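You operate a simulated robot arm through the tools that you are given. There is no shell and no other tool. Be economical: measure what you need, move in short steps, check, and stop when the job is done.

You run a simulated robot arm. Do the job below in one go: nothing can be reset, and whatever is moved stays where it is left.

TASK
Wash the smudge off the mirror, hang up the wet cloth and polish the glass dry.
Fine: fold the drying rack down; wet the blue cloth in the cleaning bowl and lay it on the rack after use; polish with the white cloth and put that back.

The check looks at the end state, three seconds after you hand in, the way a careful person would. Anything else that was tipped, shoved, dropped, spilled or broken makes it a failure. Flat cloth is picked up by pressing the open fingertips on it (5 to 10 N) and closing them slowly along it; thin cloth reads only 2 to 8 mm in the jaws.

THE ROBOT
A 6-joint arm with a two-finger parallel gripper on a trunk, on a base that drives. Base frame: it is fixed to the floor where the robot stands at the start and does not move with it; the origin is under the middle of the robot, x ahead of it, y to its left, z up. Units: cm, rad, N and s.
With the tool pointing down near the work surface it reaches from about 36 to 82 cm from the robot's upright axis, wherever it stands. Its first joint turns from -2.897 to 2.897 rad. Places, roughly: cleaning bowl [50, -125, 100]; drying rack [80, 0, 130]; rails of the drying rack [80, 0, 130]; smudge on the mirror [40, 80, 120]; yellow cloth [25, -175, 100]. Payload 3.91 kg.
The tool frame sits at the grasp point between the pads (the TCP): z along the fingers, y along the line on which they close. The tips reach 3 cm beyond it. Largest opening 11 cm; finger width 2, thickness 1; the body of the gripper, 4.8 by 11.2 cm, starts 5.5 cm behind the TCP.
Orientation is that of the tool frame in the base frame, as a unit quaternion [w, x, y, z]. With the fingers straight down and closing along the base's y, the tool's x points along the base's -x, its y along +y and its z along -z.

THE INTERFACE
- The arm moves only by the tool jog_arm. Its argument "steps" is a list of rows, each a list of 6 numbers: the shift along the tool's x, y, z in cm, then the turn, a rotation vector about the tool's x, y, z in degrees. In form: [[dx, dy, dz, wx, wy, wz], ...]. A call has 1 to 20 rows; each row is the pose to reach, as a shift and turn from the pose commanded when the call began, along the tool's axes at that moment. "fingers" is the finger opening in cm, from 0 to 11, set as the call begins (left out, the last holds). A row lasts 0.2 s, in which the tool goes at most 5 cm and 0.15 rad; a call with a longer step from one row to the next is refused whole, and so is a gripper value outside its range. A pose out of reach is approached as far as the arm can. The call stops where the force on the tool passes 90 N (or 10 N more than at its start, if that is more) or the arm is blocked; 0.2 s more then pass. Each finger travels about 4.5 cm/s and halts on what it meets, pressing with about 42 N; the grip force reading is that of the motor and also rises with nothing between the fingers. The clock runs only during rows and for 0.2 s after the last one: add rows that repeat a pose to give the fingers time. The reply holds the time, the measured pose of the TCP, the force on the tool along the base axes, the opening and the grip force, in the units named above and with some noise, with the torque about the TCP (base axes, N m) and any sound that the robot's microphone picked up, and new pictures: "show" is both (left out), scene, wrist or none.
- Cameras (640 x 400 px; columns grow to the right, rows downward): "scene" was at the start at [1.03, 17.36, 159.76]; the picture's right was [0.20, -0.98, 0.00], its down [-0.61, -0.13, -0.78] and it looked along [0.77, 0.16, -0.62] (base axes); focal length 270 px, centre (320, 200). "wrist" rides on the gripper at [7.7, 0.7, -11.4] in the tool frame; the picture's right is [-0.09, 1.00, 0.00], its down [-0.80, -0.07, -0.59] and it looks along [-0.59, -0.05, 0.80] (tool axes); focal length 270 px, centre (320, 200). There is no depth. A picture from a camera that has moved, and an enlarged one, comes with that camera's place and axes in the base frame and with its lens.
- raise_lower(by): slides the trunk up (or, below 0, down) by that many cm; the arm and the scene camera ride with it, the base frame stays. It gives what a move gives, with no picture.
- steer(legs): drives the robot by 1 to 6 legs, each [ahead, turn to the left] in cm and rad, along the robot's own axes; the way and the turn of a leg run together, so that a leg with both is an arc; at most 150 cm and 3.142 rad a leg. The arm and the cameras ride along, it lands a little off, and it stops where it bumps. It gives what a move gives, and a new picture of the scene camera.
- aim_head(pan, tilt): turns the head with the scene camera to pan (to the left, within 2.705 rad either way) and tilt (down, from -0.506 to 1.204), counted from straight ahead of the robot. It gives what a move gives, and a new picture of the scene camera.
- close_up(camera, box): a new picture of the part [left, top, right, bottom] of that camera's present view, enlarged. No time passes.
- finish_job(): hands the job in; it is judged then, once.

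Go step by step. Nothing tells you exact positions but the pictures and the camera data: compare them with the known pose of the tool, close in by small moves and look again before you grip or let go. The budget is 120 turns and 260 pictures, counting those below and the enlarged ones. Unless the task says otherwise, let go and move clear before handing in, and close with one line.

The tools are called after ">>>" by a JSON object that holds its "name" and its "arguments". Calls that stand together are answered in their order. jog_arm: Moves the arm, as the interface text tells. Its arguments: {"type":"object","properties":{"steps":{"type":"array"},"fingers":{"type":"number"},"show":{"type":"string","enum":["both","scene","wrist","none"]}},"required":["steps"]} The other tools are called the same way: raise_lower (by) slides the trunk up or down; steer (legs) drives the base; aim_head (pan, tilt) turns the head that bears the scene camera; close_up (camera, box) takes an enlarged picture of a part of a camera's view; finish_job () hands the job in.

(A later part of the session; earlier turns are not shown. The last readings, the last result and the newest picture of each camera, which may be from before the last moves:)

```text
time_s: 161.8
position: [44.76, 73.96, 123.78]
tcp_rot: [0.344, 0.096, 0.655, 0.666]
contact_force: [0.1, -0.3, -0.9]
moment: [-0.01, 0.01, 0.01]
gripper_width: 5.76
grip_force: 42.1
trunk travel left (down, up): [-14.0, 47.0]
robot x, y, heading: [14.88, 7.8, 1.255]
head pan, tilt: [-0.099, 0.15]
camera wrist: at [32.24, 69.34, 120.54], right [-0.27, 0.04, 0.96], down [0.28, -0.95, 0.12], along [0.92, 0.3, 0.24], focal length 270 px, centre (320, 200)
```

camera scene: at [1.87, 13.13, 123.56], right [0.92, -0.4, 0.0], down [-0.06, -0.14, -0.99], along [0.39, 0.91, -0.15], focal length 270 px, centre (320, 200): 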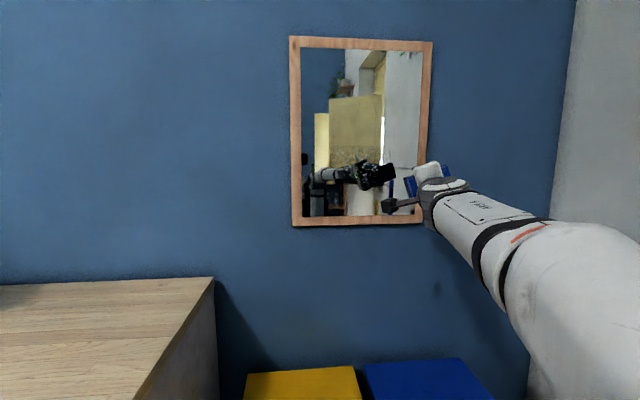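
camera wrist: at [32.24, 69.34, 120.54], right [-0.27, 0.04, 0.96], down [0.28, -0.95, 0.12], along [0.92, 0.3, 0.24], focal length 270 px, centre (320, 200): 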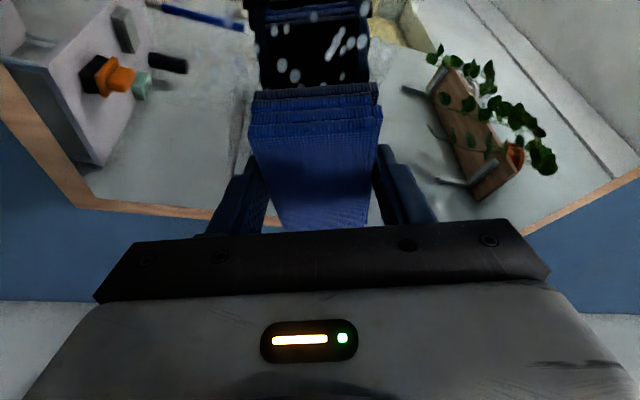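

Alignment is now excellent. I'll press lightly and run a full serpentine over the area, then retract.

>>> {"name": "jog_arm", "arguments": {"steps": [[0.82, 0, 2.26, 0, 0, 0], [-0.17, 2.81, 2.62, 0, 0, 0], [3.36, 4.21, 1.34, 0, 0, 0], [6.88, 5.61, 0.07, 0, 0, 0], [7.87, 2.8, -0.29, 0, 0, 0], [4.35, 1.4, 0.99, 0, 0, 0], [0.82, 0, 2.26, 0, 0, 0], [1.81, -2.81, 1.9, 0, 0, 0], [5.33, -1.41, 0.63, 0, 0, 0], [8.86, 0, -0.65, 0, 0, 0], [9.84, -2.82, -1.0, 0, 0, 0], [6.32, -4.22, 0.27, 0, 0, 0], [2.79, -5.62, 1.55, 0, 0, 0], [0.04, -3.51, 2.54, 0, 0, 0], [-1.27, 0.24, 3.01, 0, 0, 0]], "show": "none"}}

>>> {"name": "jog_arm", "arguments": {"steps": [[-1, 0, -2.8, 0, 0, 0], [-2.3, 0, -6.5, 0, 0, 0], [-5, -1, -9.5, 0, 0, 0], [-8.5, -2, -9, 0, 0, 0], [-12, -3.5, -8.5, 0, 0, 0]], "show": "scene"}}

>>> {"name": "close_up", "arguments": {"camera": "scene", "box": [310, 120, 430, 210]}}

```text
time_s: 165.0
position: [47.77, 75.73, 124.9]
tcp_rot: [0.343, 0.097, 0.654, 0.667]
contact_force: [1.6, 0.0, -0.9]
moment: [0.02, 0.03, 0.02]
gripper_width: 5.71
grip_force: 41.8
trunk travel left (down, up): [-14.0, 47.0]
robot x, y, heading: [15.01, 7.28, 1.259]
head pan, tilt: [-0.099, 0.15]
```

```text
time_s: 166.2
position: [52.16, 61.61, 124.28]
tcp_rot: [0.376, 0.069, 0.659, 0.648]
contact_force: [-0.9, -0.5, -0.2]
moment: [0.05, 0.14, -0.04]
gripper_width: 5.71
grip_force: 42.1
out of reach, approached as far as the arm can: row 5
trunk travel left (down, up): [-14.0, 47.0]
robot x, y, heading: [14.86, 7.74, 1.261]
head pan, tilt: [-0.099, 0.15]
camera scene: at [1.85, 13.16, 123.56], right [0.92, -0.4, 0.0], down [-0.06, -0.14, -0.99], along [0.39, 0.91, -0.15], focal length 270 px, centre (320, 200)
```

scene: 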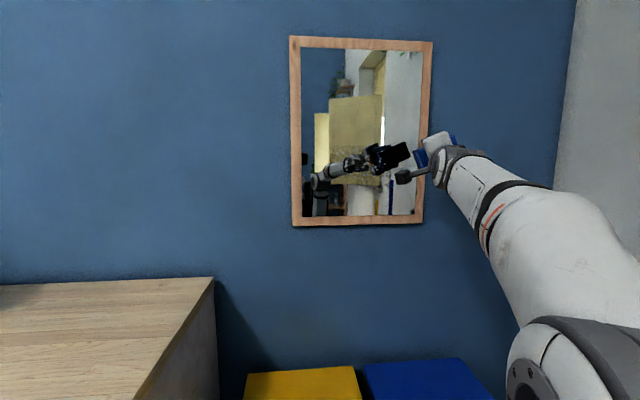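

```text
4.44 times, centred on (370, 165) of scene
camera zoom: at [1.85, 13.16, 123.56], right [0.92, -0.4, 0.0], down [-0.06, -0.14, -0.99], along [0.39, 0.91, -0.15], focal length 1202 px, centre (98, 356)
```

zoom: 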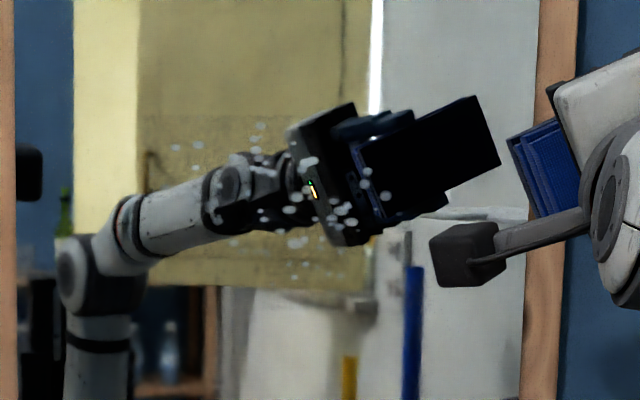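

Only water droplets remain against the dark reflections; the smudge is gone. Now back away from the mirror and raise the trunk for hanging the cloth.

>>> {"name": "steer", "arguments": {"legs": [[-28, 0]]}}

>>> {"name": "raise_lower", "arguments": {"by": 41}}

>>> {"name": "jog_arm", "arguments": {"steps": [[-1, 0, -2, -2.7, 0, -7.5], [-2, 0, -4, -5.4, 0, -15], [-2.5, 0, -6, -8.1, 0, -22.5], [-2.5, 0, -6, -10.9, 0, -30], [-2.5, 0, -6, -13.6, 0, -37.5], [-2.5, 0, -6, -16.3, 0, -45], [-2.5, 0, -6, -19, 0, -52.5], [-2.5, 0, -6, -21.7, 0, -60], [-2.5, 0, -6, -24.5, 0, -67.7], [-2.5, 0, -6, -24.5, 0, -67.7]]}}

```text
time_s: 168.2
position: [43.65, 34.68, 124.32]
tcp_rot: [0.344, 0.098, 0.655, 0.665]
contact_force: [0.2, 0.4, -0.9]
moment: [-0.03, -0.01, 0.01]
gripper_width: 5.71
grip_force: 41.5
trunk travel left (down, up): [-14.0, 47.0]
robot x, y, heading: [6.19, -19.08, 1.264]
head pan, tilt: [-0.099, 0.15]
camera scene: at [-6.66, -13.6, 123.56], right [0.92, -0.4, 0.0], down [-0.06, -0.14, -0.99], along [0.39, 0.91, -0.15], focal length 270 px, centre (320, 200)
```

scene: 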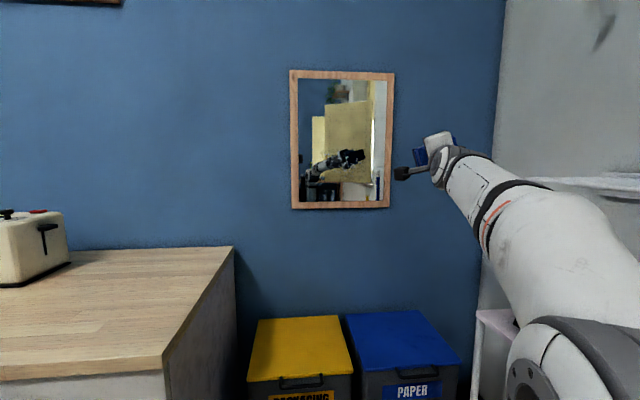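

```text
refused: 41 is not a number from -40 to 40
```

```text
time_s: 170.4
position: [42.13, 28.48, 124.2]
tcp_rot: [0.666, -0.353, 0.45, 0.479]
contact_force: [-0.6, 0.4, 0.3]
moment: [-0.02, 0.01, 0.03]
gripper_width: 5.7
grip_force: 42.2
out of reach, approached as far as the arm can: row 1, 2
trunk travel left (down, up): [-14.0, 47.0]
robot x, y, heading: [6.19, -19.33, 1.261]
head pan, tilt: [-0.099, 0.15]
camera scene: at [-6.66, -13.61, 123.56], right [0.92, -0.4, 0.0], down [-0.06, -0.14, -0.99], along [0.39, 0.91, -0.15], focal length 270 px, centre (320, 200)
camera wrist: at [39.44, 20.81, 113.11], right [-0.96, 0.26, 0.04], down [-0.2, -0.81, 0.55], along [0.18, 0.52, 0.83], focal length 270 px, centre (320, 200)
```

scene: 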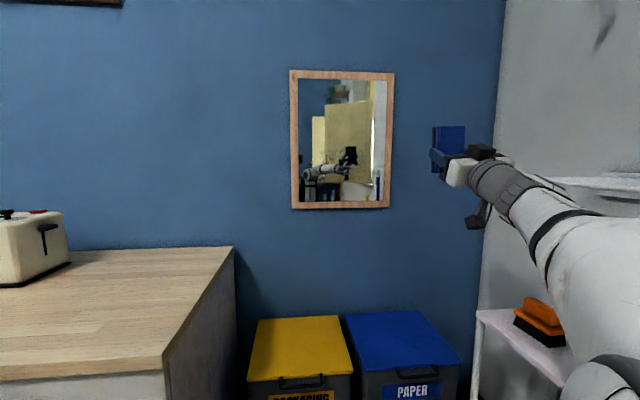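
wrist: 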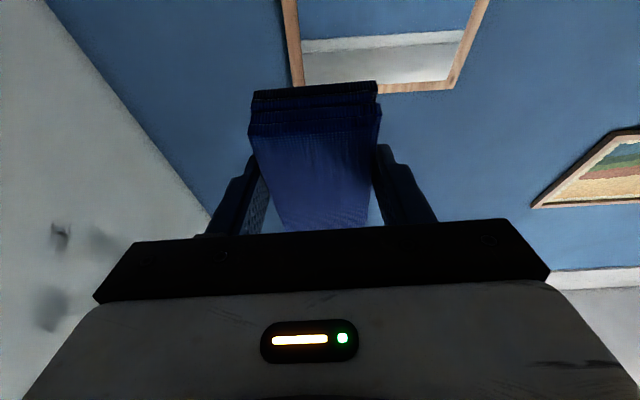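

Now raise the trunk and pitch the tool back to pointing down.

>>> {"name": "raise_lower", "arguments": {"by": 40}}

>>> {"name": "jog_arm", "arguments": {"steps": [[0, 0, 0, 0, 8, 0], [0, 0, 0, 0, 16, 0], [0, 0, 0, 0, 24, 0], [0, 0, 0, 0, 32, 0], [0, 0, 0, 0, 40, 0], [0, 0, 0, 0, 48, 0], [0, 0, 0, 0, 56, 0], [0, 0, 0, 0, 64, 0], [0, 0, 0, 0, 72, 0], [0, 0, 0, 0, 80, 0], [0, 0, 0, 0, 88, 0], [0, 0, 0, 0, 90, 0], [0, 0, 0, 0, 90, 0]], "show": "scene"}}

```text
time_s: 174.2
position: [42.04, 28.38, 164.35]
tcp_rot: [0.666, -0.352, 0.451, 0.479]
contact_force: [0.4, -0.9, -0.8]
moment: [-0.04, -0.03, 0.01]
gripper_width: 5.7
grip_force: 42.2
trunk travel left (down, up): [-54.0, 7.0]
robot x, y, heading: [6.33, -19.04, 1.26]
head pan, tilt: [-0.099, 0.15]
```

```text
time_s: 177.0
position: [39.11, 24.54, 156.4]
tcp_rot: [0.152, -0.587, 0.79, 0.09]
contact_force: [-0.1, -0.6, 0.6]
moment: [0.02, 0.0, 0.03]
gripper_width: 5.68
grip_force: 42.1
out of reach, approached as far as the arm can: row 8, 9, 10, 11, 12, 13
trunk travel left (down, up): [-54.0, 7.0]
robot x, y, heading: [6.56, -19.1, 1.261]
head pan, tilt: [-0.099, 0.15]
camera scene: at [-6.67, -13.78, 163.57], right [0.92, -0.4, 0.0], down [-0.06, -0.14, -0.99], along [0.39, 0.91, -0.15], focal length 270 px, centre (320, 200)
```

scene: 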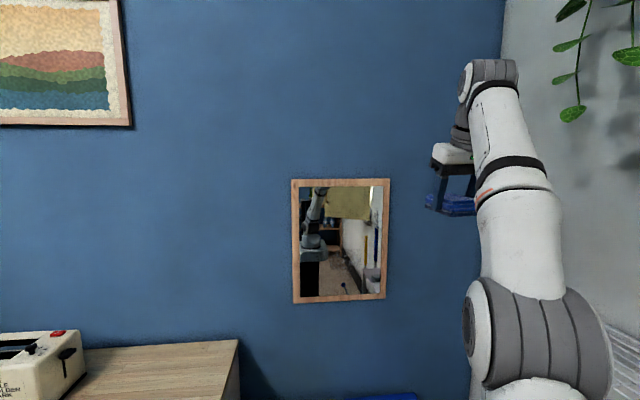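

The tool points down again. I can reach the rack from here without turning the base: I'll yaw the tool 91° and move to a pre-place point in front of the rack, z≈142.

>>> {"name": "jog_arm", "arguments": {"steps": [[1, -1.5, 0.8, 2.6, 0.3, 7.1], [2, -3, 1.6, 5.2, 0.6, 14.2], [3, -4.5, 2.4, 7.9, 0.8, 21.3], [4.2, -6, 3.2, 10.5, 1.1, 28.4], [5.4, -7.7, 4.2, 13.1, 1.4, 35.5], [6.6, -9.4, 5.2, 15.8, 1.7, 42.7], [7.8, -11.1, 6.2, 18.4, 1.9, 49.8], [9, -12.8, 7.2, 21, 2.2, 56.9], [10.2, -14.5, 8.1, 23.6, 2.5, 64], [11.4, -16.2, 9, 26.3, 2.8, 71.1], [12.5, -17.8, 9.9, 28.9, 3, 78.2], [13.5, -19.3, 10.7, 31.5, 3.3, 85.3], [13.5, -19.3, 10.7, 31.5, 3.3, 85.3]], "show": "wrist"}}

>>> {"name": "aim_head", "arguments": {"pan": -1.0, "tilt": 0.5}}

```text
time_s: 179.8
position: [55.17, 10.7, 142.54]
tcp_rot: [0.172, 0.152, 0.972, -0.046]
contact_force: [0.1, -0.9, 0.7]
moment: [0.0, 0.01, -0.02]
gripper_width: 5.7
grip_force: 41.6
trunk travel left (down, up): [-54.0, 7.0]
robot x, y, heading: [6.05, -19.17, 1.261]
head pan, tilt: [-0.099, 0.15]
camera wrist: at [44.92, 15.13, 150.53], right [0.39, 0.92, -0.01], down [0.51, -0.21, 0.84], along [0.77, -0.33, -0.55], focal length 270 px, centre (320, 200)
```

wrist: 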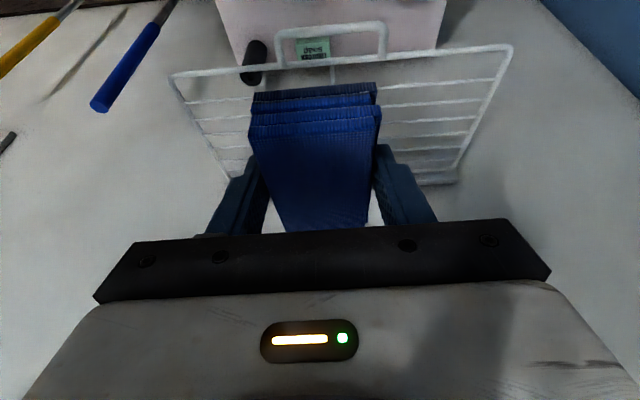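

```text
time_s: 181.0
position: [55.14, 10.64, 142.44]
tcp_rot: [0.172, 0.151, 0.972, -0.046]
contact_force: [-0.3, 0.5, -1.7]
moment: [-0.01, 0.06, -0.01]
gripper_width: 5.69
grip_force: 41.5
trunk travel left (down, up): [-54.0, 7.0]
robot x, y, heading: [6.41, -19.59, 1.264]
head pan, tilt: [-1.0, 0.499]
camera scene: at [-1.56, -19.77, 160.32], right [0.26, -0.97, 0.0], down [-0.46, -0.12, -0.88], along [0.85, 0.23, -0.48], focal length 270 px, centre (320, 200)
```

scene: 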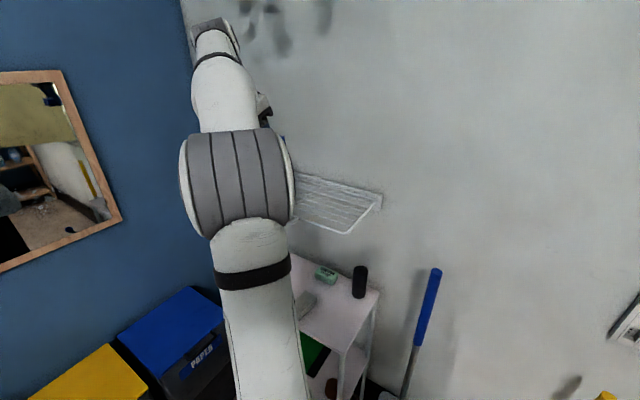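

The rack spans n≈57–79 and is centred with the tool. I'll move over its middle and descend most of the way.

>>> {"name": "jog_arm", "arguments": {"steps": [[-3.9, 0.05, 1.44, 0, 0, 0], [-7.8, 0.1, 2.9, 0, 0, 0], [-11.7, 0.15, 4.3, 0, 0, 0], [-15.5, 0.2, 5.75, 0, 0, 0], [-14, 0.3, 9.8, 0, 0, 0], [-12.4, 0.5, 14.1, 0, 0, 0], [-10.9, 0.7, 18.2, 0, 0, 0], [-10.9, 0.7, 18.2, 0, 0, 0]]}}

```text
time_s: 182.8
position: [70.96, 5.65, 129.16]
tcp_rot: [0.171, 0.151, 0.973, -0.046]
contact_force: [0.0, 0.4, -0.7]
moment: [0.01, 0.01, 0.02]
gripper_width: 5.69
grip_force: 42.4
out of reach, approached as far as the arm can: row 4
trunk travel left (down, up): [-54.0, 7.0]
robot x, y, heading: [6.07, -18.99, 1.261]
head pan, tilt: [-1.0, 0.499]
camera scene: at [-1.61, -19.8, 160.32], right [0.26, -0.97, 0.0], down [-0.46, -0.12, -0.88], along [0.85, 0.23, -0.48], focal length 270 px, centre (320, 200)
camera wrist: at [60.63, 10.04, 137.22], right [0.39, 0.92, -0.01], down [0.51, -0.21, 0.84], along [0.77, -0.33, -0.55], focal length 270 px, centre (320, 200)
```

scene: 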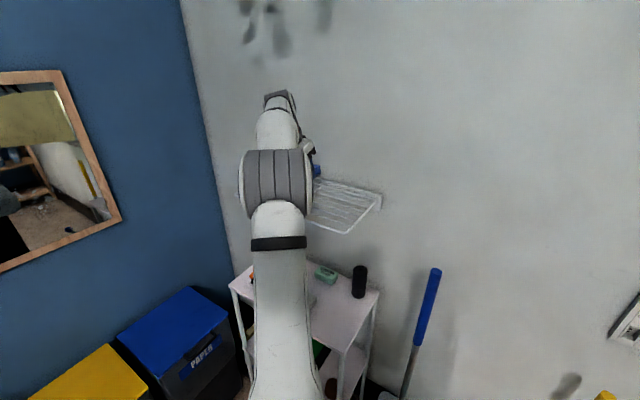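
wrist: 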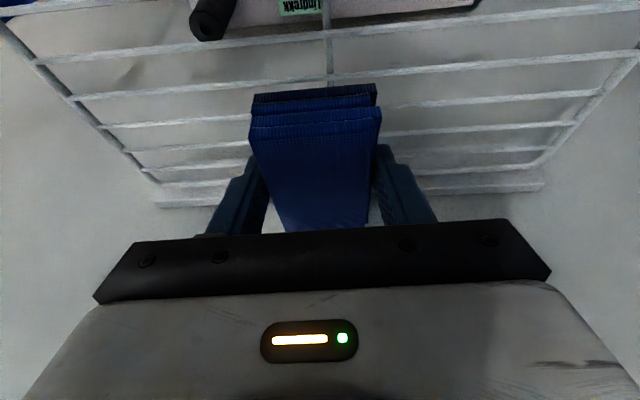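

Cloth is over the rails. Lower 6 cm, then the last bit gently.

>>> {"name": "jog_arm", "arguments": {"steps": [[0.7, 0.1, 1.9, 0, 0, 0], [1.4, 0.1, 3.7, 0, 0, 0], [1.9, 0.2, 5.1, 0, 0, 0], [2.1, 0.2, 5.6, 0, 0, 0]], "show": "wrist"}}

```text
time_s: 183.8
position: [71.07, 5.64, 123.32]
tcp_rot: [0.171, 0.152, 0.973, -0.046]
contact_force: [0.3, 0.4, 0.3]
moment: [-0.01, 0.02, -0.02]
gripper_width: 5.7
grip_force: 41.9
trunk travel left (down, up): [-54.0, 7.0]
robot x, y, heading: [6.4, -19.05, 1.263]
head pan, tilt: [-1.0, 0.499]
camera wrist: at [60.78, 10.1, 131.27], right [0.39, 0.92, -0.01], down [0.51, -0.21, 0.84], along [0.77, -0.33, -0.55], focal length 270 px, centre (320, 200)
```

wrist: 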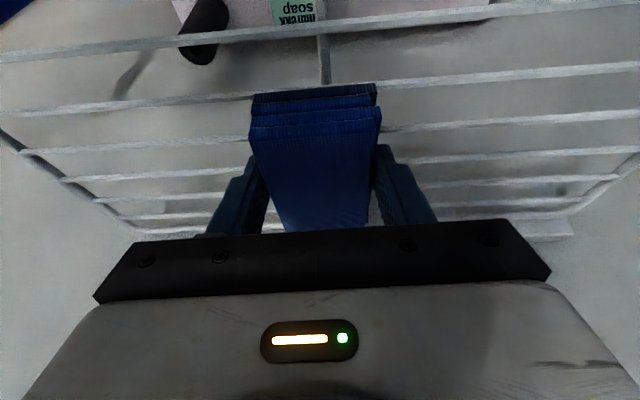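

No contact yet; continue down in small steps.

>>> {"name": "jog_arm", "arguments": {"steps": [[0.1, 0, 0.28, 0, 0, 0], [0.2, 0, 0.56, 0, 0, 0], [0.28, 0, 0.75, 0, 0, 0]], "show": "wrist"}}

```text
time_s: 184.6
position: [71.03, 5.57, 122.51]
tcp_rot: [0.172, 0.152, 0.972, -0.046]
contact_force: [0.4, 0.1, 3.9]
moment: [0.2, 0.07, -0.04]
gripper_width: 5.71
grip_force: 41.9
trunk travel left (down, up): [-54.0, 7.0]
robot x, y, heading: [5.92, -19.19, 1.26]
head pan, tilt: [-1.0, 0.499]
camera wrist: at [60.75, 10.02, 130.5], right [0.39, 0.92, -0.01], down [0.5, -0.21, 0.84], along [0.77, -0.33, -0.55], focal length 270 px, centre (320, 200)
```

wrist: 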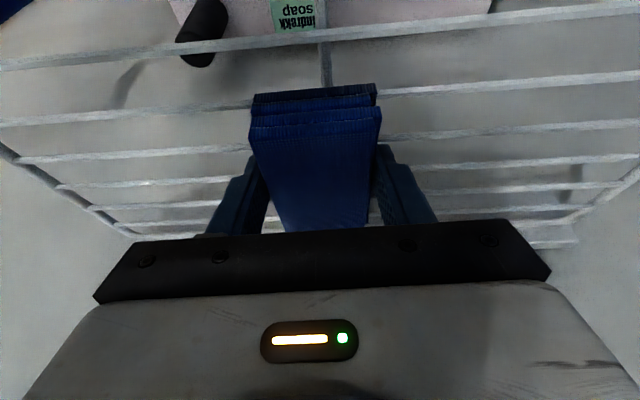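

Contact at 3.9 N. Open the fingers and lift clear.

>>> {"name": "jog_arm", "arguments": {"fingers": 7.5, "steps": [[0, 0, 0, 0, 0, 0], [0, 0, 0, 0, 0, 0], [0, 0, 0, 0, 0, 0], [0, 0, -1, 0, 0, 0], [0, 0, -3, 0, 0, 0], [0, 0, -6, 0, 0, 0], [0, 0, -10, 0, 0, 0]]}}

```text
time_s: 186.2
position: [67.73, 7.2, 131.95]
tcp_rot: [0.171, 0.15, 0.973, -0.046]
contact_force: [-0.5, 0.8, 0.0]
moment: [0.0, -0.01, -0.01]
gripper_width: 7.51
grip_force: 0.1
trunk travel left (down, up): [-54.0, 7.0]
robot x, y, heading: [6.2, -19.37, 1.26]
head pan, tilt: [-1.0, 0.499]
camera scene: at [-1.62, -19.77, 160.32], right [0.26, -0.97, 0.0], down [-0.46, -0.12, -0.88], along [0.85, 0.23, -0.48], focal length 270 px, centre (320, 200)
camera wrist: at [57.56, 11.68, 139.94], right [0.39, 0.92, -0.01], down [0.51, -0.21, 0.84], along [0.77, -0.33, -0.55], focal length 270 px, centre (320, 200)
```

scene: 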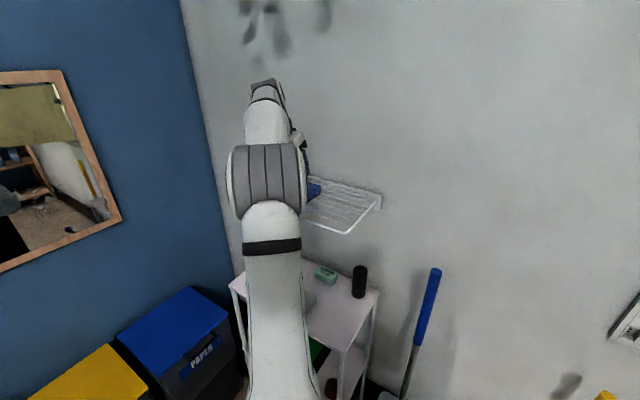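
wrist: 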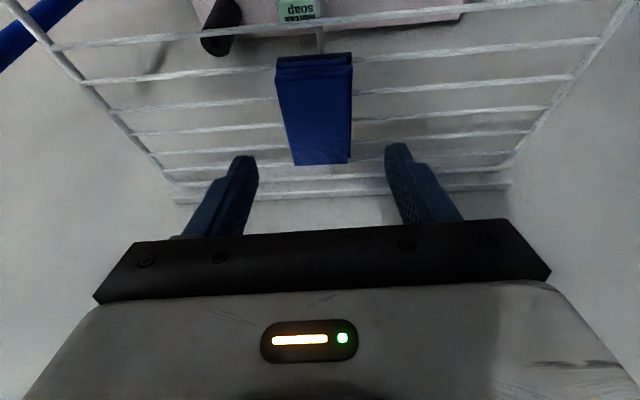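

The blue cloth rests on the rack. Now withdraw horizontally, go down in front of the cart, and look at the white cloth.

>>> {"name": "jog_arm", "arguments": {"fingers": 10.5, "steps": [[4.2, 0, -1.6, 0, 0, 0], [8.4, -0.1, -3.1, 0, 0, 0], [12.5, -0.2, -4.6, 0, 0, 0], [16.6, -0.2, -6.2, 0, 0, 0], [20.7, -0.3, -7.7, 0, 0, 0], [22.3, -1.5, -3.5, 0, 0, 0], [23.9, -2.8, 0.7, 0, 0, 0], [25.4, -4, 4.9, 0, 0, 0], [27, -4.6, 9.3, 0, 0, 0], [28.6, -4.6, 13.6, 0, 0, 0], [30.2, -4.6, 17.9, 0, 0, 0], [31.8, -4.6, 22.2, 0, 0, 0]]}}

>>> {"name": "close_up", "arguments": {"camera": "wrist", "box": [200, 0, 440, 150]}}

```text
time_s: 188.8
position: [45.21, 8.45, 99.9]
tcp_rot: [0.17, 0.151, 0.973, -0.046]
contact_force: [-0.5, 0.2, -0.1]
moment: [0.02, -0.01, 0.0]
gripper_width: 10.51
grip_force: 0.1
trunk travel left (down, up): [-54.0, 7.0]
robot x, y, heading: [5.85, -19.05, 1.257]
head pan, tilt: [-1.0, 0.499]
camera scene: at [-1.5, -19.71, 160.33], right [0.26, -0.97, 0.0], down [-0.46, -0.12, -0.88], along [0.85, 0.23, -0.48], focal length 270 px, centre (320, 200)
camera wrist: at [34.96, 12.95, 107.95], right [0.39, 0.92, -0.01], down [0.51, -0.21, 0.84], along [0.77, -0.33, -0.55], focal length 270 px, centre (320, 200)
```

scene: 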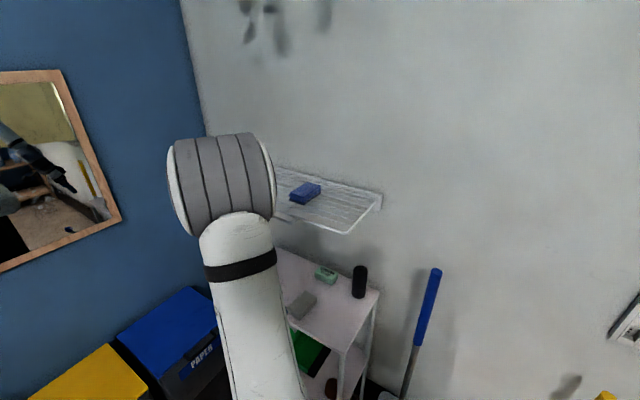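
wrist: 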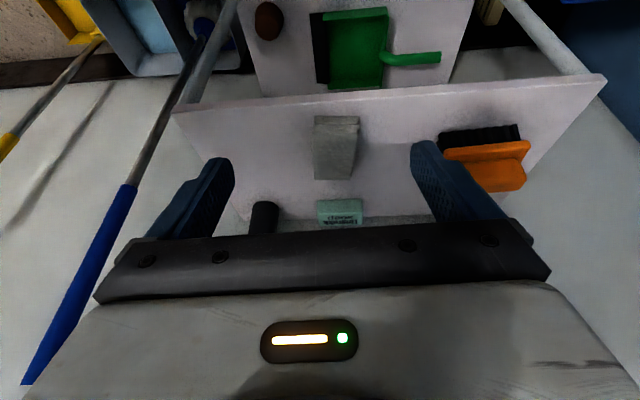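

```text
2.67 times, centred on (320, 75) of wrist
camera zoom: at [34.96, 12.95, 107.95], right [0.39, 0.92, -0.01], down [0.51, -0.21, 0.84], along [0.77, -0.33, -0.55], focal length 721 px, centre (320, 533)
```

zoom: 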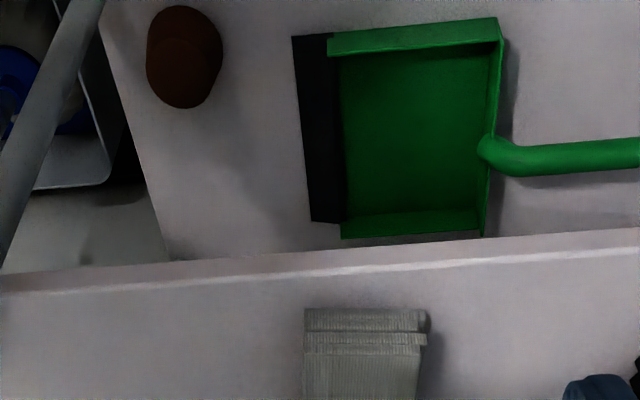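

White cloth centre ≈(62,3.5), yawed slightly. I'll tilt 5° more for handle clearance, align, and hover along the approach axis.

>>> {"name": "jog_arm", "arguments": {"steps": [[-2.6, 0.4, 2, 0.4, -1.6, 1.1], [-5.2, 0.8, 4, 0.8, -3.3, 2.2], [-7.7, 1.2, 5.9, 1.2, -4.9, 3.3], [-7.7, 1.2, 5.9, 1.2, -4.9, 3.3]], "show": "wrist"}}

>>> {"name": "close_up", "arguments": {"camera": "wrist", "box": [220, 60, 440, 210]}}

```text
time_s: 189.8
position: [54.28, 6.66, 97.13]
tcp_rot: [0.213, 0.179, 0.959, -0.058]
contact_force: [1.4, 0.1, 0.0]
moment: [0.01, -0.02, -0.03]
gripper_width: 10.52
grip_force: 0.0
trunk travel left (down, up): [-54.0, 7.0]
robot x, y, heading: [6.16, -19.32, 1.257]
head pan, tilt: [-1.0, 0.499]
camera wrist: at [43.66, 11.87, 104.24], right [0.44, 0.9, 0.0], down [0.42, -0.21, 0.88], along [0.79, -0.39, -0.47], focal length 270 px, centre (320, 200)
```

wrist: 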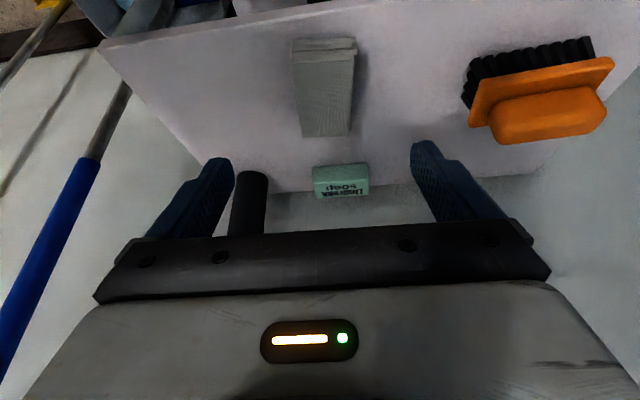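

```text
2.67 times, centred on (330, 135) of wrist
camera zoom: at [43.66, 11.87, 104.24], right [0.44, 0.9, 0.0], down [0.42, -0.21, 0.88], along [0.79, -0.39, -0.47], focal length 721 px, centre (293, 373)
```

zoom: 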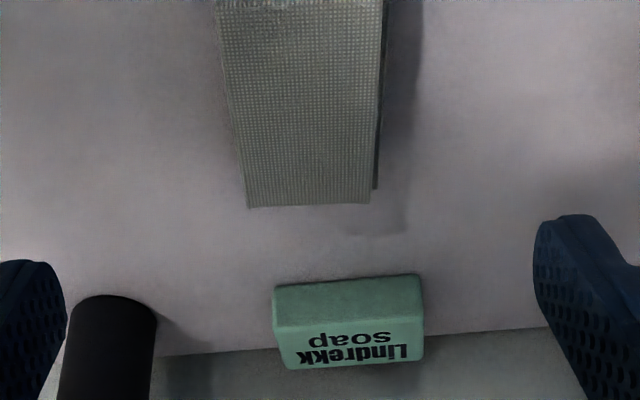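

Aligned. Descend along the tool axis around the white cloth.

>>> {"name": "jog_arm", "arguments": {"steps": [[0, 0.1, 4, 0, 0, 0], [0, 0.2, 8, 0, 0, 0], [0, 0.3, 11.5, 0, 0, 0], [0, 0.4, 13.5, 0, 0, 0], [0, 0.45, 14.5, 0, 0, 0], [0, 0.45, 15.1, 0, 0, 0]], "show": "wrist"}}

```text
time_s: 191.2
position: [60.17, 4.13, 83.54]
tcp_rot: [0.212, 0.178, 0.959, -0.057]
contact_force: [-0.9, -1.0, 0.1]
moment: [0.0, 0.05, -0.02]
gripper_width: 10.54
grip_force: 0.0
trunk travel left (down, up): [-54.0, 7.0]
robot x, y, heading: [6.52, -19.32, 1.262]
head pan, tilt: [-1.0, 0.499]
camera wrist: at [49.56, 9.5, 90.59], right [0.44, 0.9, 0.0], down [0.42, -0.21, 0.88], along [0.79, -0.39, -0.47], focal length 270 px, centre (320, 200)
```

wrist: 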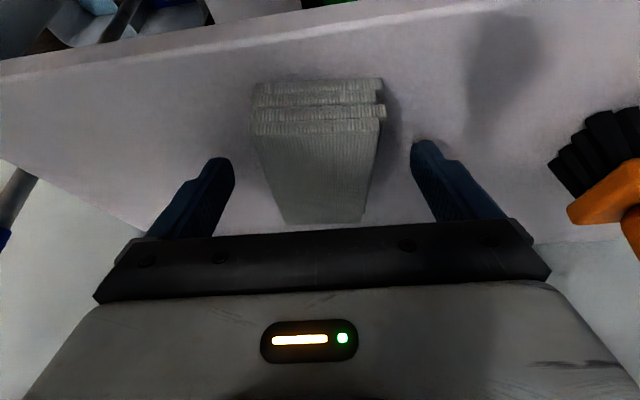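

Well placed. Close on the white cloth.

>>> {"name": "jog_arm", "arguments": {"fingers": 6.5, "steps": [[0, 0, 0, 0, 0, 0], [0, 0, 0, 0, 0, 0], [0, 0, 0.1, 0, 0, 0]], "show": "none"}}

>>> {"name": "jog_arm", "arguments": {"fingers": 0, "steps": [[0, 0, 0, 0, 0, 0], [0, 0, 0, 0, 0, 0], [0, 0, 0, 0, 0, 0], [0, 0, 0, 0, 0, 0]], "show": "wrist"}}

```text
time_s: 192.0
position: [60.26, 4.28, 83.43]
tcp_rot: [0.212, 0.18, 0.959, -0.057]
contact_force: [-0.5, 0.3, -0.3]
moment: [-0.03, 0.0, 0.03]
gripper_width: 6.51
grip_force: 0.0
trunk travel left (down, up): [-54.0, 7.0]
robot x, y, heading: [6.59, -19.18, 1.262]
head pan, tilt: [-1.0, 0.499]
```

```text
time_s: 193.0
position: [60.17, 4.25, 83.48]
tcp_rot: [0.212, 0.178, 0.959, -0.057]
contact_force: [1.2, -0.1, -0.2]
moment: [0.03, -0.02, -0.05]
gripper_width: 5.72
grip_force: 42.0
trunk travel left (down, up): [-54.0, 7.0]
robot x, y, heading: [6.61, -18.96, 1.263]
head pan, tilt: [-1.0, 0.499]
camera wrist: at [49.6, 9.48, 90.51], right [0.44, 0.9, 0.0], down [0.42, -0.21, 0.88], along [0.79, -0.39, -0.47], focal length 270 px, centre (320, 200)
```

wrist: 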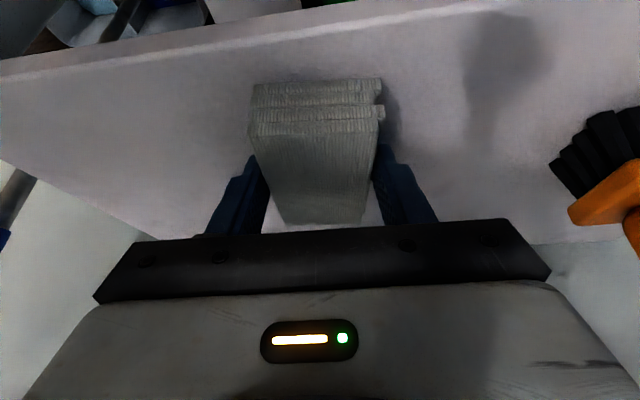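

White cloth gripped. Pull back out from under the rack.

>>> {"name": "jog_arm", "arguments": {"steps": [[0, 0, -2, 0, 0, 0], [0, 0, -6, 0, 0, 0], [0, 0, -10.5, 0, 0, 0], [0, 0, -15, 0, 0, 0], [3, 0, -18, 0, 0, 0], [6.5, 0, -20.5, 0, 0, 0], [10, 0, -22.5, 0, 0, 0], [12, 0, -24.5, 0, 0, 0]]}}

```text
time_s: 194.8
position: [40.52, 12.56, 100.27]
tcp_rot: [0.211, 0.179, 0.959, -0.058]
contact_force: [-0.7, 0.1, -0.3]
moment: [-0.01, 0.01, -0.01]
gripper_width: 5.75
grip_force: 42.1
trunk travel left (down, up): [-54.0, 7.0]
robot x, y, heading: [6.65, -19.23, 1.261]
head pan, tilt: [-1.0, 0.499]
camera scene: at [-1.61, -19.78, 160.32], right [0.26, -0.97, 0.0], down [-0.46, -0.12, -0.88], along [0.85, 0.23, -0.48], focal length 270 px, centre (320, 200)
camera wrist: at [29.9, 17.84, 107.35], right [0.44, 0.9, 0.0], down [0.42, -0.21, 0.88], along [0.79, -0.39, -0.47], focal length 270 px, centre (320, 200)
```

scene: 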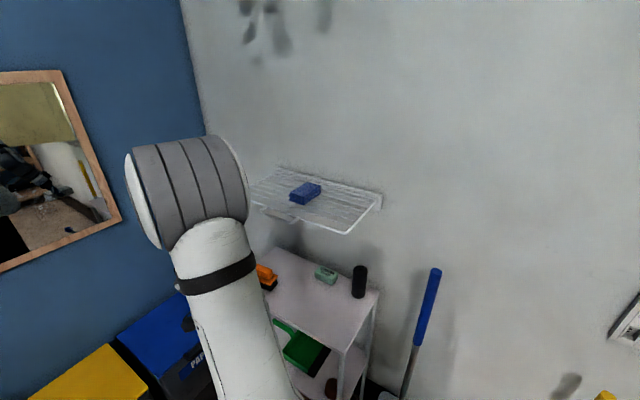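
wrist: 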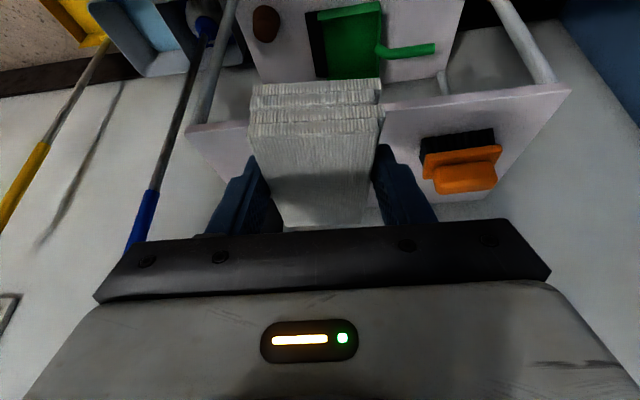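

Now yaw 94° toward the mirror while raising the hand.

>>> {"name": "jog_arm", "arguments": {"steps": [[-1.47, 0.66, -4.1, -3.1, -0.25, -6.57], [-2.94, 1.32, -8.2, -6.2, -0.5, -13.1], [-4.4, 2, -12.3, -9.4, -0.8, -19.7], [-5.9, 2.6, -16.4, -12.5, -1, -26.3], [-7.3, 3.3, -20.5, -15.6, -1.3, -32.8], [-8.8, 4, -24.6, -18.7, -1.5, -39.4], [-10.3, 4.6, -28.8, -21.9, -1.8, -46], [-11.8, 5.3, -32.9, -25, -2, -52.6], [-13.2, 6, -37, -28.1, -2.3, -59.1], [-14.7, 6.6, -41.1, -31.2, -2.5, -65.7], [-16.2, 7.3, -45.2, -34.4, -2.8, -72.3], [-17.6, 8, -49.3, -37.5, -3, -78.8], [-19.1, 8.6, -53.4, -40.6, -3.3, -85.4], [-19.1, 8.6, -53.4, -40.6, -3.3, -85.4]], "show": "none"}}

>>> {"name": "jog_arm", "arguments": {"steps": [[0, 0, 0, 0, -8, 0], [0, 0, 0, 0, -16, 0], [0, 0, 0, 0, -24, 0], [0, 0, 0, 0, -32, 0], [0, 0, 0, 0, -40, 0], [0, 0, 0, 0, -48, 0], [0, 0, 0, 0, -56, 0], [0, 0, 0, 0, -64, 0], [0, 0, 0, 0, -72, 0], [0, 0, 0, 0, -80, 0], [0, 0, 0, 0, -88, 0], [0, 0, 0, 0, -90, 0], [0, 0, 0, 0, -90, 0]], "show": "wrist"}}

```text
time_s: 197.8
position: [39.41, 24.09, 156.86]
tcp_rot: [0.186, -0.584, 0.781, 0.118]
contact_force: [-0.9, -0.9, 1.1]
moment: [-0.01, 0.0, -0.05]
gripper_width: 5.72
grip_force: 42.1
trunk travel left (down, up): [-54.0, 7.0]
robot x, y, heading: [6.41, -19.1, 1.259]
head pan, tilt: [-1.0, 0.499]
```

```text
time_s: 200.6
position: [39.33, 24.48, 156.5]
tcp_rot: [0.684, -0.329, 0.42, 0.497]
contact_force: [0.0, 0.2, 0.0]
moment: [0.02, -0.01, 0.0]
gripper_width: 5.69
grip_force: 42.1
trunk travel left (down, up): [-54.0, 7.0]
robot x, y, heading: [6.41, -19.35, 1.261]
head pan, tilt: [-1.0, 0.499]
camera wrist: at [37.01, 17.83, 144.66], right [-0.97, 0.26, 0.05], down [-0.2, -0.86, 0.47], along [0.16, 0.44, 0.88], focal length 270 px, centre (320, 200)
```

wrist: 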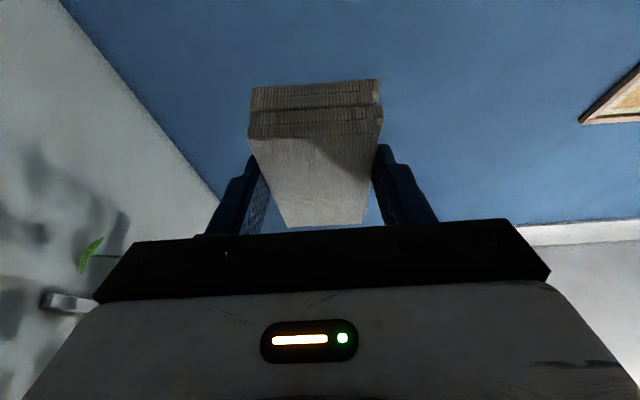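

Now roll 75° about the cloth's normal, moving forward a little, then lower the trunk.

>>> {"name": "jog_arm", "arguments": {"steps": [[-0.3, -0.1, 1.3, 3.2, 0.3, 6.8], [-0.5, -0.3, 2.7, 6.4, 0.5, 13.5], [-0.8, -0.4, 4, 9.7, 0.8, 20.3], [-1, -0.6, 5.4, 12.9, 1, 27.1], [-1.2, -0.7, 6.7, 16.1, 1.3, 33.9], [-1.5, -0.9, 8, 19.3, 1.6, 40.6], [-1.7, -1, 9.4, 22.5, 1.8, 47.4], [-2, -1.1, 10.7, 25.8, 2.1, 54.2], [-2.2, -1.3, 12, 29, 2.3, 60.9], [-2.4, -1.4, 13.4, 32.2, 2.6, 67.7], [-2.4, -1.4, 13.4, 32.2, 2.6, 67.7]], "show": "wrist"}}

>>> {"name": "raise_lower", "arguments": {"by": -40}}

>>> {"name": "aim_head", "arguments": {"pan": -0.1, "tilt": 0.15}}

```text
time_s: 203.0
position: [43.7, 34.56, 164.65]
tcp_rot: [0.347, 0.14, 0.658, 0.654]
contact_force: [0.3, -0.4, -0.4]
moment: [0.0, 0.06, 0.01]
gripper_width: 5.72
grip_force: 42.0
out of reach, approached as far as the arm can: row 7, 8, 9
trunk travel left (down, up): [-54.0, 7.0]
robot x, y, heading: [6.49, -19.32, 1.258]
head pan, tilt: [-1.0, 0.499]
camera wrist: at [30.69, 30.82, 161.92], right [-0.21, 0.05, 0.98], down [0.22, -0.97, 0.1], along [0.95, 0.23, 0.19], focal length 270 px, centre (320, 200)
```

wrist: 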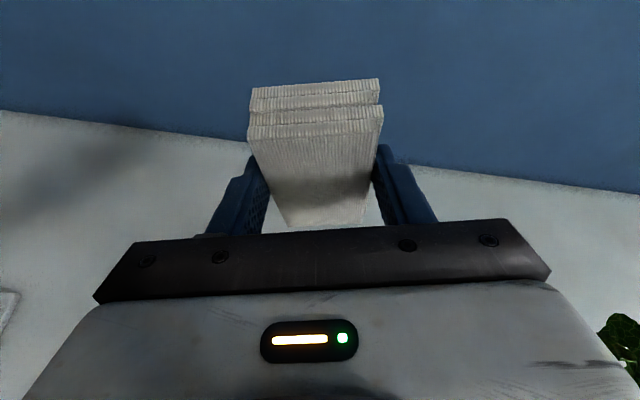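

```text
time_s: 206.8
position: [43.74, 34.65, 124.34]
tcp_rot: [0.347, 0.137, 0.659, 0.653]
contact_force: [-0.4, -0.9, -0.6]
moment: [0.0, 0.02, -0.01]
gripper_width: 5.69
grip_force: 42.0
trunk travel left (down, up): [-14.0, 47.0]
robot x, y, heading: [6.52, -18.98, 1.257]
head pan, tilt: [-1.0, 0.499]
```

```text
time_s: 208.0
position: [43.65, 34.58, 124.44]
tcp_rot: [0.348, 0.138, 0.659, 0.652]
contact_force: [0.8, 0.2, -0.2]
moment: [-0.03, -0.03, -0.01]
gripper_width: 5.68
grip_force: 42.1
trunk travel left (down, up): [-14.0, 47.0]
robot x, y, heading: [6.25, -19.09, 1.255]
head pan, tilt: [-0.099, 0.15]
camera scene: at [-6.66, -13.61, 123.56], right [0.92, -0.4, 0.0], down [-0.06, -0.14, -0.99], along [0.4, 0.91, -0.15], focal length 270 px, centre (320, 200)
```

scene: 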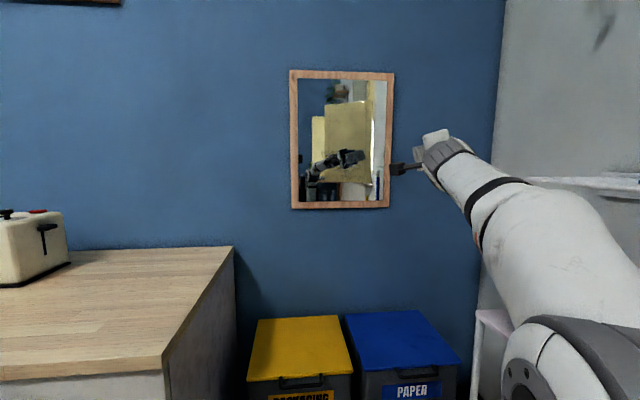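

Ready; drive forward 28 cm toward the mirror as before.

>>> {"name": "steer", "arguments": {"legs": [[28, 0]]}}

>>> {"name": "close_up", "arguments": {"camera": "scene", "box": [270, 100, 450, 235]}}

```text
time_s: 210.0
position: [52.3, 61.85, 124.53]
tcp_rot: [0.348, 0.139, 0.659, 0.653]
contact_force: [0.0, -0.9, -0.2]
moment: [-0.01, 0.03, -0.01]
gripper_width: 5.74
grip_force: 42.3
trunk travel left (down, up): [-14.0, 47.0]
robot x, y, heading: [14.93, 7.62, 1.261]
head pan, tilt: [-0.099, 0.15]
camera scene: at [2.07, 13.57, 123.56], right [0.92, -0.4, 0.0], down [-0.06, -0.14, -0.99], along [0.39, 0.91, -0.15], focal length 270 px, centre (320, 200)
```

scene: 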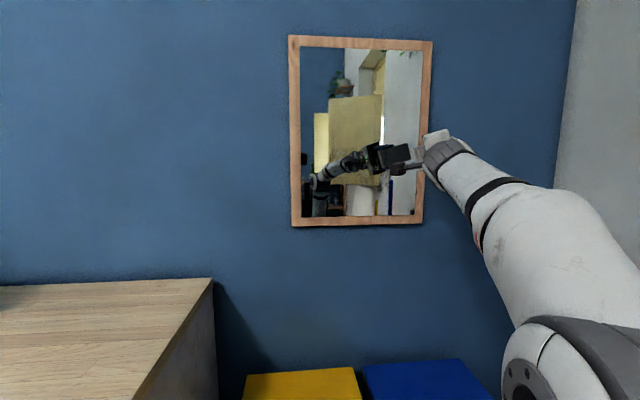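

```text
2.96 times, centred on (360, 168) of scene
camera zoom: at [2.07, 13.57, 123.56], right [0.92, -0.4, 0.0], down [-0.06, -0.14, -0.99], along [0.39, 0.91, -0.15], focal length 802 px, centre (202, 296)
```

zoom: 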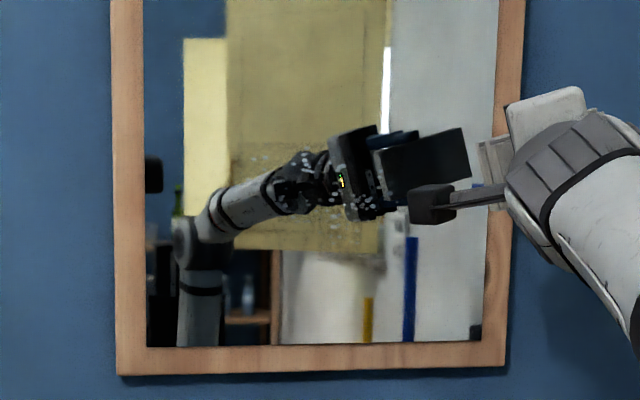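

Approach the glass with the white cloth at the right part of the wet area, with a small yaw trim.

>>> {"name": "jog_arm", "arguments": {"steps": [[3.6, 0.7, 1.2, 0.2, -0.6, 0], [7.2, 1.4, 2.4, 0.3, -1.1, -0.1], [10.8, 2, 3.5, 0.5, -1.7, -0.2], [14.3, 2.7, 4.7, 0.64, -2.2, -0.2], [14.3, 2.7, 4.7, 0.64, -2.2, -0.2]], "show": "wrist"}}

```text
time_s: 211.2
position: [44.35, 74.86, 123.62]
tcp_rot: [0.361, 0.152, 0.656, 0.646]
contact_force: [0.2, -0.3, -0.7]
moment: [0.02, -0.01, -0.02]
gripper_width: 5.7
grip_force: 42.4
trunk travel left (down, up): [-14.0, 47.0]
robot x, y, heading: [15.27, 7.95, 1.254]
head pan, tilt: [-0.099, 0.15]
camera wrist: at [31.2, 71.64, 121.04], right [-0.2, 0.06, 0.98], down [0.18, -0.98, 0.1], along [0.96, 0.19, 0.19], focal length 270 px, centre (320, 200)
```

wrist: 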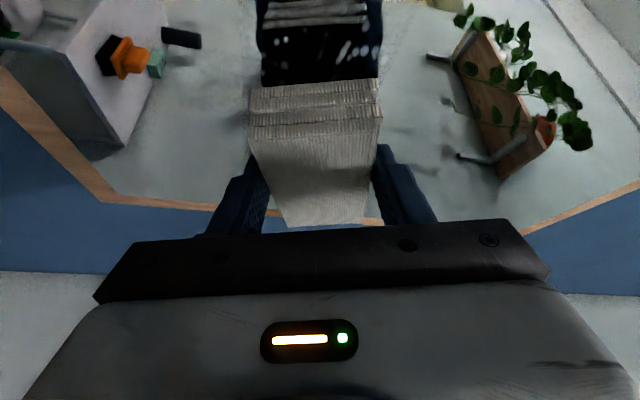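

Alignment is exact. Advance ~2 cm to light contact.

>>> {"name": "jog_arm", "arguments": {"steps": [[0.43, 0.04, 0.9, 0, 0, 0], [0.73, 0.06, 1.54, 0, 0, 0], [0.86, 0.07, 1.8, 0, 0, 0]], "show": "none"}}

```text
time_s: 212.0
position: [44.92, 76.69, 123.6]
tcp_rot: [0.361, 0.152, 0.656, 0.645]
contact_force: [0.4, -0.4, -0.8]
moment: [-0.04, 0.02, -0.01]
gripper_width: 5.7
grip_force: 42.0
trunk travel left (down, up): [-14.0, 47.0]
robot x, y, heading: [15.24, 8.41, 1.261]
head pan, tilt: [-0.099, 0.15]
```

No contact yet; a little further.

>>> {"name": "jog_arm", "arguments": {"steps": [[0.13, 0, 0.27, 0, 0, 0], [0.26, 0, 0.54, 0, 0, 0], [0.34, 0.03, 0.72, 0, 0, 0]], "show": "wrist"}}

```text
time_s: 212.8
position: [45.03, 76.98, 123.84]
tcp_rot: [0.361, 0.154, 0.655, 0.646]
contact_force: [-13.6, -36.7, -18.2]
moment: [0.63, -0.13, -0.24]
gripper_width: 5.75
grip_force: 41.5
trunk travel left (down, up): [-14.0, 47.0]
robot x, y, heading: [15.21, 8.1, 1.256]
head pan, tilt: [-0.099, 0.15]
camera wrist: at [31.93, 73.82, 121.2], right [-0.2, 0.06, 0.98], down [0.18, -0.98, 0.09], along [0.96, 0.19, 0.19], focal length 270 px, centre (320, 200)
```

wrist: 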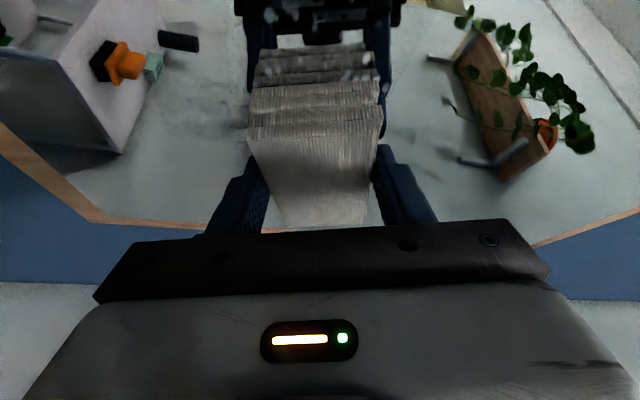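

Good contact (~39 N). Ease slightly and run a polishing serpentine across the upper and middle wet area.

>>> {"name": "jog_arm", "arguments": {"steps": [[-0.62, 1.91, 0.07, 0, 0, 0], [-2.74, 2.77, 1.08, 0, 0, 0], [-3.82, -0.2, 1.59, 0, 0, 0], [-1.75, 2.58, 0.61, 0, 0, 0], [1.6, 4.22, -0.98, 0, 0, 0], [5.06, 5.38, -2.62, 0, 0, 0], [8.23, 5.9, -4.13, 0, 0, 0], [9.0, 3.05, -4.5, 0, 0, 0], [5.98, 2.03, -3.06, 0, 0, 0], [2.95, 1.0, -1.62, 0, 0, 0], [-0.09, 0, -0.18, 0, 0, 0], [-2.86, -1.97, 1.14, 0, 0, 0], [-1.78, -4.2, 0.62, 0, 0, 0], [1.13, -2.73, -0.76, 0, 0, 0], [4.17, -1.7, -2.2, 0, 0, 0], [7.2, -0.7, -3.64, 0, 0, 0], [9.8, 0.17, -4.87, 0, 0, 0], [10.4, -2.2, -5.17, 0, 0, 0], [7.43, -3.23, -3.75, 0, 0, 0], [4.39, -4.25, -2.3, 0, 0, 0]], "show": "scene"}}

>>> {"name": "close_up", "arguments": {"camera": "scene", "box": [270, 100, 450, 235]}}

```text
time_s: 217.0
position: [41.76, 78.08, 118.17]
tcp_rot: [0.361, 0.153, 0.654, 0.646]
contact_force: [-10.2, -18.5, -0.6]
moment: [0.41, -0.26, 0.57]
gripper_width: 5.74
grip_force: 42.4
trunk travel left (down, up): [-14.0, 47.0]
robot x, y, heading: [14.93, 7.79, 1.258]
head pan, tilt: [-0.099, 0.15]
camera scene: at [1.9, 13.3, 123.55], right [0.92, -0.4, 0.0], down [-0.06, -0.13, -0.99], along [0.39, 0.91, -0.15], focal length 270 px, centre (320, 200)
```

scene: 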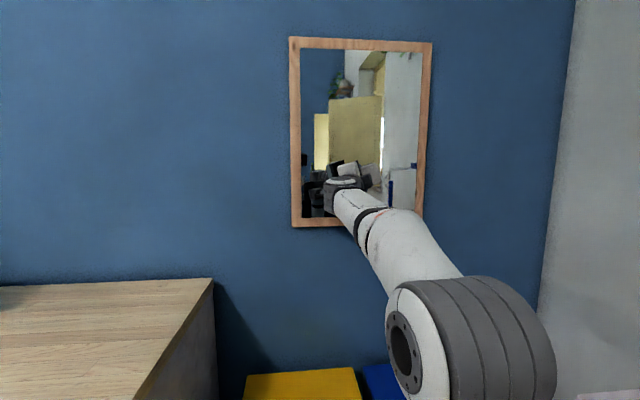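

```text
2.96 times, centred on (360, 168) of scene
camera zoom: at [1.9, 13.3, 123.55], right [0.92, -0.4, 0.0], down [-0.06, -0.13, -0.99], along [0.39, 0.91, -0.15], focal length 802 px, centre (202, 296)
```

zoom: 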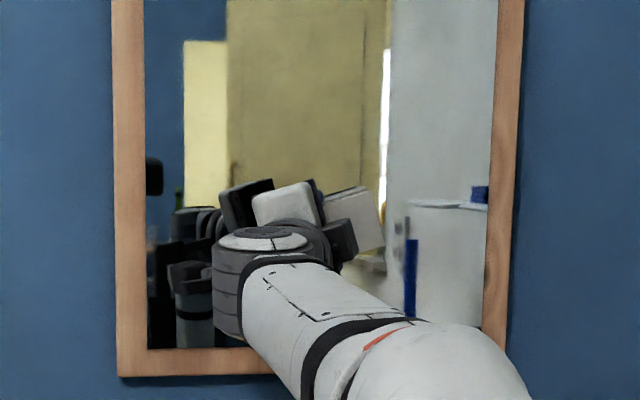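

The polished area is now crystal clear. Next the lower strip: lower the trunk 4 cm and polish there too.

>>> {"name": "raise_lower", "arguments": {"by": -4}}

>>> {"name": "jog_arm", "arguments": {"steps": [[-3.04, -1.0, 1.44, 0, 0, 0], [-6.07, -2.03, 2.88, 0, 0, 0], [-6.86, 0.84, 3.26, 0, 0, 0], [-8.5, 3.4, 4.04, 0, 0, 0], [-5.13, 1.42, 2.43, 0, 0, 0], [-2.52, 2.29, 1.2, 0, 0, 0], [0.52, 3.3, -0.25, 0, 0, 0], [3.53, 4.3, -1.68, 0, 0, 0], [5.4, 4.4, -2.57, 0, 0, 0], [6.07, 2.03, -2.88, 0, 0, 0], [3.04, 1.0, -1.44, 0, 0, 0], [0, 0, 0, 0, 0, 0], [-2.9, -1.5, 1.38, 0, 0, 0], [-5.9, -2.5, 2.8, 0, 0, 0]], "show": "none"}}

>>> {"name": "jog_arm", "arguments": {"steps": [[-0.9, 0, -1.8, 0, 0, 0], [-2.5, 0, -5.2, 0, 0, 0], [-5.5, 0, -8, 0, 0, 0], [-9, -0.5, -8, 0, 0, 0], [-12, -1, -7.5, 0, 0, 0]], "show": "scene"}}

>>> {"name": "close_up", "arguments": {"camera": "scene", "box": [270, 80, 450, 215]}}

```text
time_s: 217.8
position: [41.82, 77.98, 114.15]
tcp_rot: [0.362, 0.152, 0.655, 0.645]
contact_force: [-7.8, -23.2, -0.3]
moment: [0.6, -0.21, 0.19]
gripper_width: 5.7
grip_force: 41.8
trunk travel left (down, up): [-10.0, 51.0]
robot x, y, heading: [14.86, 8.0, 1.261]
head pan, tilt: [-0.099, 0.15]
```

```text
time_s: 220.8
position: [48.52, 75.98, 113.73]
tcp_rot: [0.361, 0.152, 0.654, 0.647]
contact_force: [-16.7, -27.3, -0.7]
moment: [0.54, -0.35, 0.89]
gripper_width: 5.74
grip_force: 41.9
trunk travel left (down, up): [-10.0, 51.0]
robot x, y, heading: [15.21, 8.08, 1.261]
head pan, tilt: [-0.099, 0.15]
```

```text
time_s: 222.1
position: [52.11, 62.66, 114.96]
tcp_rot: [0.36, 0.152, 0.656, 0.646]
contact_force: [0.2, 0.5, -1.0]
moment: [-0.01, 0.0, 0.0]
gripper_width: 5.69
grip_force: 42.9
trunk travel left (down, up): [-10.0, 51.0]
robot x, y, heading: [15.05, 7.6, 1.259]
head pan, tilt: [-0.099, 0.15]
camera scene: at [2.05, 13.59, 119.56], right [0.92, -0.4, 0.0], down [-0.06, -0.14, -0.99], along [0.39, 0.91, -0.15], focal length 270 px, centre (320, 200)
```

scene: 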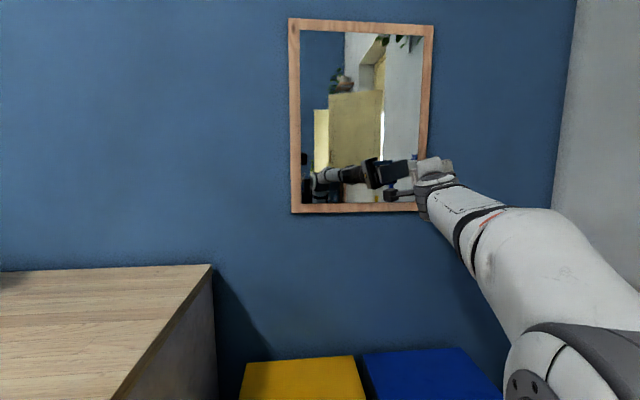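

```text
2.96 times, centred on (360, 148) of scene
camera zoom: at [2.05, 13.59, 119.56], right [0.92, -0.4, 0.0], down [-0.06, -0.14, -0.99], along [0.39, 0.91, -0.15], focal length 802 px, centre (202, 356)
```

zoom: 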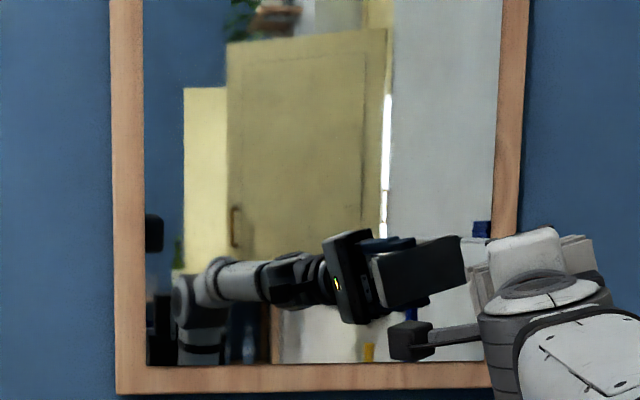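

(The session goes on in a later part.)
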